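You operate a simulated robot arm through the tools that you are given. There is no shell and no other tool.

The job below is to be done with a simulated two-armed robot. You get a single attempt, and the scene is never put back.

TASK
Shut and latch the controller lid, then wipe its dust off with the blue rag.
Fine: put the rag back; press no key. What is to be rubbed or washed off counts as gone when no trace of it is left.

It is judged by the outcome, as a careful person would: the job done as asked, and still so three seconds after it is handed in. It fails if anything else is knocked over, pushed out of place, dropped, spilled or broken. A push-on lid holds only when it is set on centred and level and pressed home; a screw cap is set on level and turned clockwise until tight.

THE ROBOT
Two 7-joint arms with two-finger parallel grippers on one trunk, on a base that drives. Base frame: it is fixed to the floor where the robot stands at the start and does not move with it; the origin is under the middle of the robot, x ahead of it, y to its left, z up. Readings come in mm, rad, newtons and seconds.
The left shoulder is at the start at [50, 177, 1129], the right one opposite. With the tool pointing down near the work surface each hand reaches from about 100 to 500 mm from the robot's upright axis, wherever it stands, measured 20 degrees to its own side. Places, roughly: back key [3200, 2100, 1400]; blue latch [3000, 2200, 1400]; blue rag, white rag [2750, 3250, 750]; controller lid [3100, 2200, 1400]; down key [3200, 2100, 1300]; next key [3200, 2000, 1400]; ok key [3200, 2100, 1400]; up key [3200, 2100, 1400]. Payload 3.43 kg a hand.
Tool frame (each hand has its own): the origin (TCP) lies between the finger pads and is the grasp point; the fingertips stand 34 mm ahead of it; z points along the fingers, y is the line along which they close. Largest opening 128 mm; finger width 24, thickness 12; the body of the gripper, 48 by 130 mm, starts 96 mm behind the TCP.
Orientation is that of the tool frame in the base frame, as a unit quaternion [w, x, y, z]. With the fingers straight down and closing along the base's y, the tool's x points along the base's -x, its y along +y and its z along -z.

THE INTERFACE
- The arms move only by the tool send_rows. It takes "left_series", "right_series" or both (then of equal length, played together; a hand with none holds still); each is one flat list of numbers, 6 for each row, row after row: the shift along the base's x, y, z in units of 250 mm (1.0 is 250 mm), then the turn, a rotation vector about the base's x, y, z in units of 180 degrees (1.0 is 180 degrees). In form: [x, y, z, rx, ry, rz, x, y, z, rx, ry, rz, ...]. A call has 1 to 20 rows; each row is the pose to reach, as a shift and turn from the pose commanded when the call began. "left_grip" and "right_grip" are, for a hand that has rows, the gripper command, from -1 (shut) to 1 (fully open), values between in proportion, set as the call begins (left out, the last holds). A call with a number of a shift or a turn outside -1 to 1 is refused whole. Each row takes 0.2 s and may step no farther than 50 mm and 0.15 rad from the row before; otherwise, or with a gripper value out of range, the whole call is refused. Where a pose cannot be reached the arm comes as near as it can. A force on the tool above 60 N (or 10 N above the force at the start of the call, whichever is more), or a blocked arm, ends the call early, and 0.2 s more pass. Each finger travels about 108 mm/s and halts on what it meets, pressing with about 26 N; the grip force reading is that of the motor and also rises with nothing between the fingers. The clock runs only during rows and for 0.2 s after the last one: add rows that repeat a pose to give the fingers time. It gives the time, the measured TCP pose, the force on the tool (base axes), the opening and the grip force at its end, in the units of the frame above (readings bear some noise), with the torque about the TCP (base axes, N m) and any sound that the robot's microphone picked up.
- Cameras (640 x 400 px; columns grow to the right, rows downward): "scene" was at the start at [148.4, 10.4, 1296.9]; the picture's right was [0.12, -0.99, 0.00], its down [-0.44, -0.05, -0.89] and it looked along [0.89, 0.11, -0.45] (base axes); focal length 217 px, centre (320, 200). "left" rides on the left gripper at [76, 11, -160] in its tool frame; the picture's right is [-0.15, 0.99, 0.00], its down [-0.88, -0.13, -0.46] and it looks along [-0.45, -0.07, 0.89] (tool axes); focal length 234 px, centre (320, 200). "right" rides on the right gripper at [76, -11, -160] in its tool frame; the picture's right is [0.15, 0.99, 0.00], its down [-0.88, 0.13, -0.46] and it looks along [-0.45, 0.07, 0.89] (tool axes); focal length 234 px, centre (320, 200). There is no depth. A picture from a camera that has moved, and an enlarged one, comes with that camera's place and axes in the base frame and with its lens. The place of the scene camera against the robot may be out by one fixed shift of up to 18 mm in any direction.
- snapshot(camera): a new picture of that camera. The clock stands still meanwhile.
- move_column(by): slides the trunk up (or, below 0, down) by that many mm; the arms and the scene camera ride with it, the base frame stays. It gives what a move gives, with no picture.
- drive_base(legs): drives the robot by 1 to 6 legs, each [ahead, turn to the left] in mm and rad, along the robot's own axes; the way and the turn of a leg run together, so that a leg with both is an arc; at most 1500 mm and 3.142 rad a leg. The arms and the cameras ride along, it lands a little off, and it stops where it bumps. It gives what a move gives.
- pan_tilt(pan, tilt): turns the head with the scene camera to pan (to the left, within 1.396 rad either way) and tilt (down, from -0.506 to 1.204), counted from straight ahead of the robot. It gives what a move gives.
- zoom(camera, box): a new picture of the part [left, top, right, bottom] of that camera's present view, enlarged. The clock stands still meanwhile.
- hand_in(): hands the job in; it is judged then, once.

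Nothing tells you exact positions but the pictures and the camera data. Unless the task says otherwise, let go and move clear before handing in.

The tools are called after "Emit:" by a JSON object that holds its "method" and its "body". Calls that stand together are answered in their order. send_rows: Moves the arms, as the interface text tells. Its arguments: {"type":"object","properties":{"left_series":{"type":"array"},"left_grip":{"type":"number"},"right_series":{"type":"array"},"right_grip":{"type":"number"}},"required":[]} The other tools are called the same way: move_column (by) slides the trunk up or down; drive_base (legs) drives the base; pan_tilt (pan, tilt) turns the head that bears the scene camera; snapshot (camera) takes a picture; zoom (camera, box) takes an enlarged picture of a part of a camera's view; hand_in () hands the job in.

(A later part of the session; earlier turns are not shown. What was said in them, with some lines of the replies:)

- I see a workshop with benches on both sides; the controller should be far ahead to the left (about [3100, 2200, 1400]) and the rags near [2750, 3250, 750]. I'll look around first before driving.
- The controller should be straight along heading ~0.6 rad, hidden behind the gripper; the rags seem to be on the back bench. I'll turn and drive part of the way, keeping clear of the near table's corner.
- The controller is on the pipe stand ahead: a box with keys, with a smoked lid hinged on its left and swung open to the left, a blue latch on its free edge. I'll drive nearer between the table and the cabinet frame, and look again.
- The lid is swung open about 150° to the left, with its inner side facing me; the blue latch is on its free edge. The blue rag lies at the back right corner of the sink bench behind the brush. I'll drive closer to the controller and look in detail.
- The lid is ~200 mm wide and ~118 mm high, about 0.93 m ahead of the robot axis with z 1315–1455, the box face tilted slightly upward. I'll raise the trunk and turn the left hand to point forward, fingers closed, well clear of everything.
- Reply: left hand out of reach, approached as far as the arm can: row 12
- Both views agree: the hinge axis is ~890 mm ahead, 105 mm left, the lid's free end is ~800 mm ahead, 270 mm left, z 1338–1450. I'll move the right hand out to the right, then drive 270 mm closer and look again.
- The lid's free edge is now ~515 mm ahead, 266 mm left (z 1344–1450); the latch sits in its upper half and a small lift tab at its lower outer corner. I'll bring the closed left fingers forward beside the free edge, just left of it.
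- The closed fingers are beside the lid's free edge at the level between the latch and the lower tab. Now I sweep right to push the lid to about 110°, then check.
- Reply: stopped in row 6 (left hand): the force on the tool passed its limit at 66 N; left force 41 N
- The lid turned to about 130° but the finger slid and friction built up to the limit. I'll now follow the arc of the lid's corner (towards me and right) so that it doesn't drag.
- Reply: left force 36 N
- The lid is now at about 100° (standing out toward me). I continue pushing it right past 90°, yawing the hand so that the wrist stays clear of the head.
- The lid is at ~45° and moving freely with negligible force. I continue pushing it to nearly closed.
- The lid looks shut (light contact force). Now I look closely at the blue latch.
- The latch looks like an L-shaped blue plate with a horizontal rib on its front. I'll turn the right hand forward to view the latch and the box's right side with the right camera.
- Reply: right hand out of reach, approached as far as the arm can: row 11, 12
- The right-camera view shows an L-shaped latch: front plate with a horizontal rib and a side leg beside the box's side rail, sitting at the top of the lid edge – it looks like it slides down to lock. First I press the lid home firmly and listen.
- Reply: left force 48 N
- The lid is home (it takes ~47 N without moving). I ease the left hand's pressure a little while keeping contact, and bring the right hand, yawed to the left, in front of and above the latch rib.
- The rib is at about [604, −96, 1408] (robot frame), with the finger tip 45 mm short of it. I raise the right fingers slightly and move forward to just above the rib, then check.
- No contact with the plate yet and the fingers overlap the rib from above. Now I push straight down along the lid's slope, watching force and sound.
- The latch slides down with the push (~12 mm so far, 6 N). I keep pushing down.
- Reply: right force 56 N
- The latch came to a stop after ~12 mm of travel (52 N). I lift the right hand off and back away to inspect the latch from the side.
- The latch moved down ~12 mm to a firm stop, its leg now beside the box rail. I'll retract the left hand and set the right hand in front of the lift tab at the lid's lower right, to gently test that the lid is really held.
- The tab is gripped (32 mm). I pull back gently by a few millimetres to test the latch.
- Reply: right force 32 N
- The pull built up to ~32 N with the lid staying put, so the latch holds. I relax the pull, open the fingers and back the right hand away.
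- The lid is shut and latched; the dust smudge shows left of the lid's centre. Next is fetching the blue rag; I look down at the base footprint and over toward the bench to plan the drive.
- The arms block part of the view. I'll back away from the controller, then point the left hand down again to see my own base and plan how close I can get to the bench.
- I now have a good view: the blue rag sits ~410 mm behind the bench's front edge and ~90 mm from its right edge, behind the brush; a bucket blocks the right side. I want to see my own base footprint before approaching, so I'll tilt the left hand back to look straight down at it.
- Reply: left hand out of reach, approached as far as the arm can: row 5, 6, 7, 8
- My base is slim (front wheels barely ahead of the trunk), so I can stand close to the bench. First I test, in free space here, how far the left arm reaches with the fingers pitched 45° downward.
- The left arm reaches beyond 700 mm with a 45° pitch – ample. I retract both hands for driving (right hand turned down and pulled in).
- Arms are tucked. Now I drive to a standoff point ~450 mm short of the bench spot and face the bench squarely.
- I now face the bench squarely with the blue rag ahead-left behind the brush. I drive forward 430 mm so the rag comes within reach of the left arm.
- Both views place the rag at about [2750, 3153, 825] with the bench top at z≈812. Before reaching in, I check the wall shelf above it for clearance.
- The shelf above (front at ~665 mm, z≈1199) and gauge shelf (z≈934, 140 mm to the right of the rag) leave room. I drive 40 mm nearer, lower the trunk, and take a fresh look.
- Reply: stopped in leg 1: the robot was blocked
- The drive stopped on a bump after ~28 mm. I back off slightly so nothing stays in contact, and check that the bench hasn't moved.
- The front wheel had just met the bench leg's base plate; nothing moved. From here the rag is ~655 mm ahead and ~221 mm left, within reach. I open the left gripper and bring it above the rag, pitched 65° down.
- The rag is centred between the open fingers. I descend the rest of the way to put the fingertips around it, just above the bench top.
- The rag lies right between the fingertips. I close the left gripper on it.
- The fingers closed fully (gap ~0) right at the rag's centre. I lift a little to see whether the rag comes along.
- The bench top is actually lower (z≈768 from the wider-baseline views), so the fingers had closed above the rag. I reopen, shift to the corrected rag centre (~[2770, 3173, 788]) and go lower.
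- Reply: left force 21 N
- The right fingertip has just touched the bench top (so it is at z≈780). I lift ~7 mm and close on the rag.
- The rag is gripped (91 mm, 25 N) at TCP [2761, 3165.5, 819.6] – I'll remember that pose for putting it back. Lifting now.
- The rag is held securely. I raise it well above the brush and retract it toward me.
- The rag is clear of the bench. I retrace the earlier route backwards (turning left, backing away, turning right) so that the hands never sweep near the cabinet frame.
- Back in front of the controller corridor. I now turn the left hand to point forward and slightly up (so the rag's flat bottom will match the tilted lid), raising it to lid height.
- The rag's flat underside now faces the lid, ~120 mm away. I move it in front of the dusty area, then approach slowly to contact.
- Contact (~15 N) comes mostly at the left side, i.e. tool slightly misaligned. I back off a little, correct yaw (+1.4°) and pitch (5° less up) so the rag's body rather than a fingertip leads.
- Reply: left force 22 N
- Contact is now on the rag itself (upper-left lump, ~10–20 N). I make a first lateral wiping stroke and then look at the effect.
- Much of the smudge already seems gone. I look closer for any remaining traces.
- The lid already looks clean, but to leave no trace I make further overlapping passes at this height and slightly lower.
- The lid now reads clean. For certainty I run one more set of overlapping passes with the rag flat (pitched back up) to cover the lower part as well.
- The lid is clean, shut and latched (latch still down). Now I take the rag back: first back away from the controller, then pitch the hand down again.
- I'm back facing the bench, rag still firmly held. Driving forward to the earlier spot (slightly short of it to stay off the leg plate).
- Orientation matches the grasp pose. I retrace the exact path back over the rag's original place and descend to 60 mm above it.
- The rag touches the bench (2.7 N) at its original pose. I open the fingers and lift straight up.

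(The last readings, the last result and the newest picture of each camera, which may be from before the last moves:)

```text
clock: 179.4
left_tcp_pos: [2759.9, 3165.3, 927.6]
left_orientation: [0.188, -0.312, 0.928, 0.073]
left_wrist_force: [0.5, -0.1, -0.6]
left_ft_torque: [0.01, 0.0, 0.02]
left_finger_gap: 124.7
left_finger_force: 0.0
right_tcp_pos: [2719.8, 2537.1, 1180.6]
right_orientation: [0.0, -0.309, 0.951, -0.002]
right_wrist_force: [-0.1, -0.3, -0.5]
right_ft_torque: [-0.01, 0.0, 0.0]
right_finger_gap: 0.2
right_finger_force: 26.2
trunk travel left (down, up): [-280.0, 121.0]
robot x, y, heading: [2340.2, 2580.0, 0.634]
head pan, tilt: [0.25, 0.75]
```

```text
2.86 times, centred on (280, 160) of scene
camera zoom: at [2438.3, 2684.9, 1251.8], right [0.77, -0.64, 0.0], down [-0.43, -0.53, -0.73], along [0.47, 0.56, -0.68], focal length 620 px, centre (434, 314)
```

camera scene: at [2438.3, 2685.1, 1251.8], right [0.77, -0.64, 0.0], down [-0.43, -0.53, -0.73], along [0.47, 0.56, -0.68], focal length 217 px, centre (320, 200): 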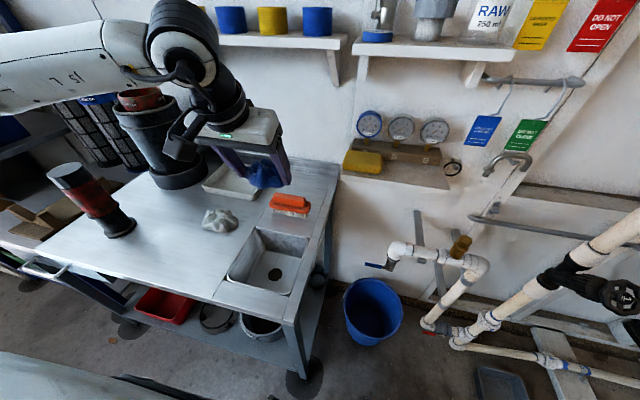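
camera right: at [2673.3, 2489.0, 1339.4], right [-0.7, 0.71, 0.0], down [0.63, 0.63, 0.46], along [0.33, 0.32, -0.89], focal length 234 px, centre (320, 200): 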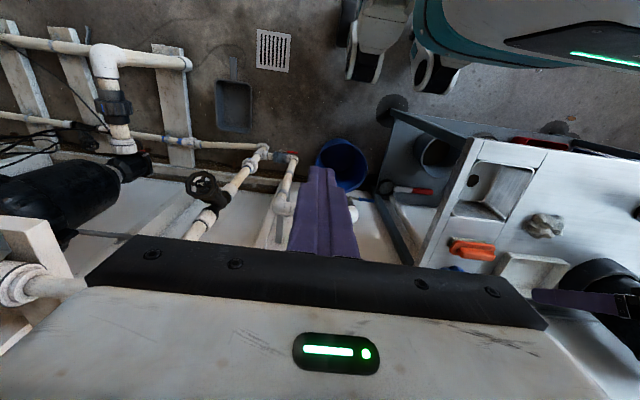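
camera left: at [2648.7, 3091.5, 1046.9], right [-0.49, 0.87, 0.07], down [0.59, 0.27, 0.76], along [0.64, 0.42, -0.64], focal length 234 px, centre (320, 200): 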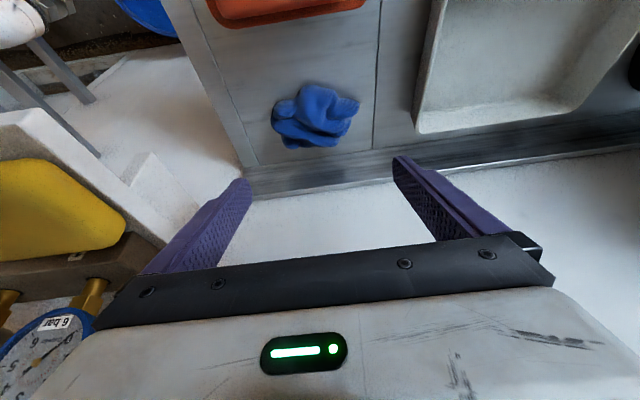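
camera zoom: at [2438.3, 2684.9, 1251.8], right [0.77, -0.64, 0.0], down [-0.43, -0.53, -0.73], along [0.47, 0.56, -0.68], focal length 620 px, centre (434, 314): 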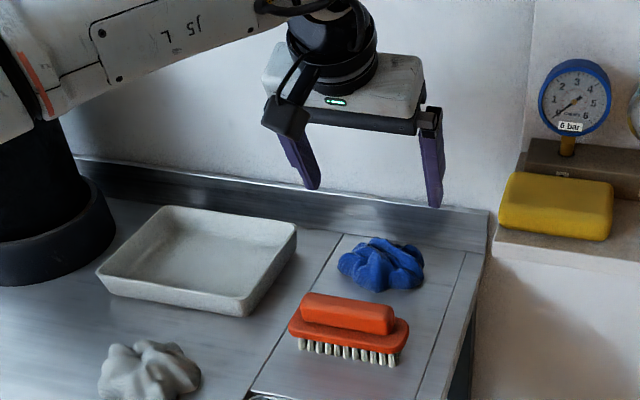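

The rag is back where it lay. I retract the hand along the same safe path and back away from the bench.

Emit:
{"method": "send_rows", "body": {"left_series": [0, 0, 0.09, 0, 0, 0, -0.129, -0.094, 0.13, 0, 0, 0, -0.2585, -0.1885, 0.17, 0, 0, 0, -0.388, -0.283, 0.21, 0, 0, 0, -0.517, -0.377, 0.25, 0, 0, 0, -0.646, -0.471, 0.25, 0, 0, 0]}}

Emit:
{"method": "move_column", "body": {"by": 120}}

Emit:
{"method": "drive_base", "body": {"legs": [[-440, 0]]}}

Emit:
{"method": "snapshot", "body": {"camera": "scene"}}

Emit:
{"method": "pan_tilt", "body": {"pan": -0.55, "tilt": 0.1}}

Emit:
{"method": "snapshot", "body": {"camera": "scene"}}

```text
clock: 180.8
left_tcp_pos: [2599.5, 3046.9, 992.3]
left_orientation: [0.189, -0.312, 0.928, 0.072]
left_wrist_force: [0.0, -0.1, -0.2]
left_ft_torque: [0.0, -0.02, -0.02]
left_finger_gap: 124.8
left_finger_force: 0.1
right_tcp_pos: [2719.5, 2536.2, 1179.7]
right_orientation: [0.0, -0.31, 0.951, -0.003]
right_wrist_force: [0.3, -0.2, -0.7]
right_ft_torque: [-0.03, -0.02, -0.03]
right_finger_gap: 0.0
right_finger_force: 26.1
trunk travel left (down, up): [-280.0, 121.0]
robot x, y, heading: [2340.0, 2583.7, 0.629]
head pan, tilt: [0.25, 0.75]
```

```text
clock: 182.3
left_tcp_pos: [2600.8, 3046.8, 1110.9]
left_orientation: [0.188, -0.312, 0.929, 0.072]
left_wrist_force: [0.3, 0.7, -1.0]
left_ft_torque: [0.01, -0.03, 0.0]
left_finger_gap: 125.0
left_finger_force: 0.0
right_tcp_pos: [2720.0, 2537.3, 1300.6]
right_orientation: [0.0, -0.31, 0.951, -0.001]
right_wrist_force: [0.4, 0.7, 1.1]
right_ft_torque: [0.0, -0.04, 0.02]
right_finger_gap: 0.1
right_finger_force: 25.6
trunk travel left (down, up): [-400.0, 1.0]
robot x, y, heading: [2345.3, 2582.0, 0.63]
head pan, tilt: [0.25, 0.75]
```

```text
clock: 184.9
left_tcp_pos: [2245.1, 2788.4, 1111.6]
left_orientation: [0.188, -0.313, 0.928, 0.072]
left_wrist_force: [-0.2, 0.3, -1.2]
left_ft_torque: [0.02, -0.01, 0.02]
left_finger_gap: 124.6
left_finger_force: 0.0
right_tcp_pos: [2366.0, 2278.4, 1301.1]
right_orientation: [-0.001, -0.311, 0.95, -0.001]
right_wrist_force: [0.4, 0.8, -0.4]
right_ft_torque: [0.02, 0.0, -0.02]
right_finger_gap: 0.0
right_finger_force: 25.7
trunk travel left (down, up): [-400.0, 1.0]
robot x, y, heading: [1988.5, 2320.6, 0.636]
head pan, tilt: [0.25, 0.75]
```

```text
taken
camera scene: at [2084.2, 2426.3, 1371.8], right [0.77, -0.63, 0.0], down [-0.43, -0.53, -0.73], along [0.46, 0.57, -0.68], focal length 217 px, centre (320, 200)
```

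scene: 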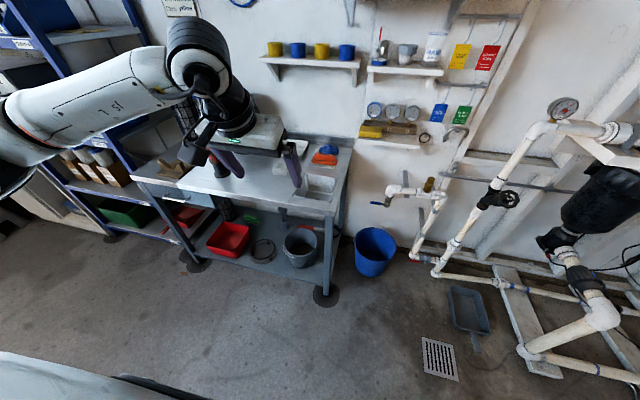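

```text
clock: 186.1
left_tcp_pos: [2245.6, 2788.6, 1111.3]
left_orientation: [0.188, -0.313, 0.928, 0.072]
left_wrist_force: [-0.2, 1.3, -0.2]
left_ft_torque: [-0.02, -0.02, 0.0]
left_finger_gap: 125.1
left_finger_force: 0.1
right_tcp_pos: [2367.0, 2279.2, 1299.6]
right_orientation: [0.0, -0.31, 0.951, -0.002]
right_wrist_force: [0.0, -0.7, 0.6]
right_ft_torque: [-0.02, 0.05, 0.01]
right_finger_gap: 0.0
right_finger_force: 25.9
trunk travel left (down, up): [-400.0, 1.0]
robot x, y, heading: [1984.9, 2323.3, 0.634]
head pan, tilt: [-0.55, 0.099]
```

```text
taken
camera scene: at [2123.8, 2370.3, 1430.7], right [0.08, -1.0, 0.0], down [-0.1, -0.01, -0.99], along [0.99, 0.08, -0.1], focal length 217 px, centre (320, 200)
```

scene: 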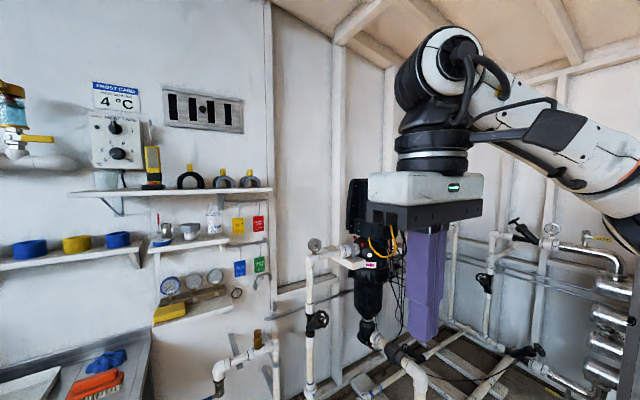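

The rag and bench are as before. For a final check I turn to look at the controller unobstructed.

Emit:
{"method": "drive_base", "body": {"legs": [[0, -0.85]]}}

Emit:
{"method": "pan_tilt", "body": {"pan": 0.0, "tilt": 0.0}}

Emit:
{"method": "snapshot", "body": {"camera": "scene"}}

```text
clock: 188.7
left_tcp_pos: [2509.1, 2436.6, 1110.8]
left_orientation: [0.201, 0.098, 0.975, -0.011]
left_wrist_force: [-0.1, -0.4, 0.3]
left_ft_torque: [-0.01, -0.01, -0.04]
left_finger_gap: 124.6
left_finger_force: 0.1
right_tcp_pos: [2205.6, 2008.4, 1299.4]
right_orientation: [-0.001, 0.11, 0.994, -0.002]
right_wrist_force: [1.0, -1.1, 0.6]
right_ft_torque: [0.03, 0.0, 0.0]
right_finger_gap: 0.3
right_finger_force: 26.4
trunk travel left (down, up): [-400.0, 1.0]
robot x, y, heading: [1988.8, 2319.8, -0.219]
head pan, tilt: [-0.55, 0.099]
```

```text
clock: 189.7
left_tcp_pos: [2509.4, 2434.7, 1111.3]
left_orientation: [0.201, 0.099, 0.974, -0.013]
left_wrist_force: [1.0, -0.3, 0.4]
left_ft_torque: [0.0, -0.03, 0.01]
left_finger_gap: 124.7
left_finger_force: 0.1
right_tcp_pos: [2205.3, 2008.9, 1299.6]
right_orientation: [-0.001, 0.109, 0.994, -0.002]
right_wrist_force: [0.1, 0.2, 0.7]
right_ft_torque: [0.01, -0.01, 0.02]
right_finger_gap: 0.1
right_finger_force: 25.8
trunk travel left (down, up): [-400.0, 1.0]
robot x, y, heading: [1985.5, 2320.8, -0.216]
head pan, tilt: [0.0, 0.0]
```

```text
taken
camera scene: at [2131.9, 2286.5, 1439.8], right [-0.22, -0.98, 0.0], down [0.0, 0.0, -1.0], along [0.98, -0.22, 0.0], focal length 217 px, centre (320, 200)
```

scene: 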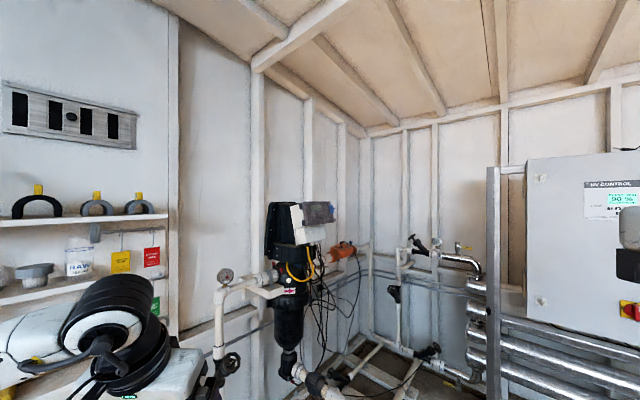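

Emit:
{"method": "zoom", "body": {"camera": "scene", "box": [260, 190, 350, 250]}}

Emit:
{"method": "zoom", "body": {"camera": "scene", "box": [290, 198, 342, 234]}}

```text
6.67 times, centred on (305, 220) of scene
camera zoom: at [2131.9, 2286.5, 1439.8], right [-0.22, -0.98, 0.0], down [0.0, 0.0, -1.0], along [0.98, -0.22, 0.0], focal length 1447 px, centre (420, 67)
```

zoom: 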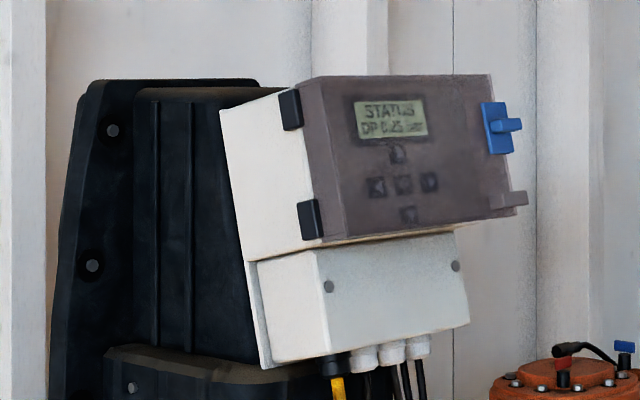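

```text
11.11 times, centred on (316, 216) of scene
camera zoom: at [2131.9, 2286.5, 1439.8], right [-0.22, -0.98, 0.0], down [0.0, 0.0, -1.0], along [0.98, -0.22, 0.0], focal length 2412 px, centre (364, 22)
```

zoom: 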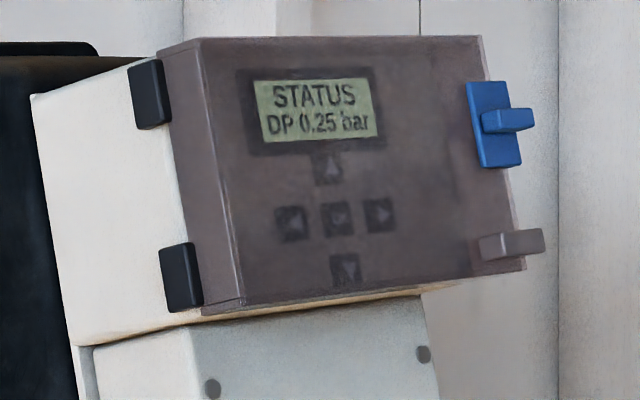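

The lid is shut flush and latched, with no dust visible on it and the display still on STATUS, so no key was pressed. The blue rag is back in its place on the bench. Both hands are empty and clear, so I hand the job in.

Emit:
{"method": "hand_in", "body": {}}

```text
The job is handed in.
```

The job is handed in: the controller lid is shut and latched, the dust is wiped off, and the blue rag is back on the bench where it lay.

- **Lid and latch:** The lid sits flush on the box. I slid the blue latch down to its stop, about 12 mm. It then held against a pull of about 32 N on the lift tab, after a few millimetres of give. I heard no click when it seated.
- **Dust:** After several overlapping passes, close-up pictures from three angles show no trace on the lid.
- **Keys:** I pressed none. The display still shows STATUS; its pressure reading went from 0.24 to 0.25 bar during the job.
- **Rag:** I put it down at the same spot and angle I picked it up from, then let go and moved clear.
- **Bump:** While parking at the bench the robot was blocked once, most likely by a front wheel touching the base plate of a bench leg. I backed off, and nothing in the pictures had moved.
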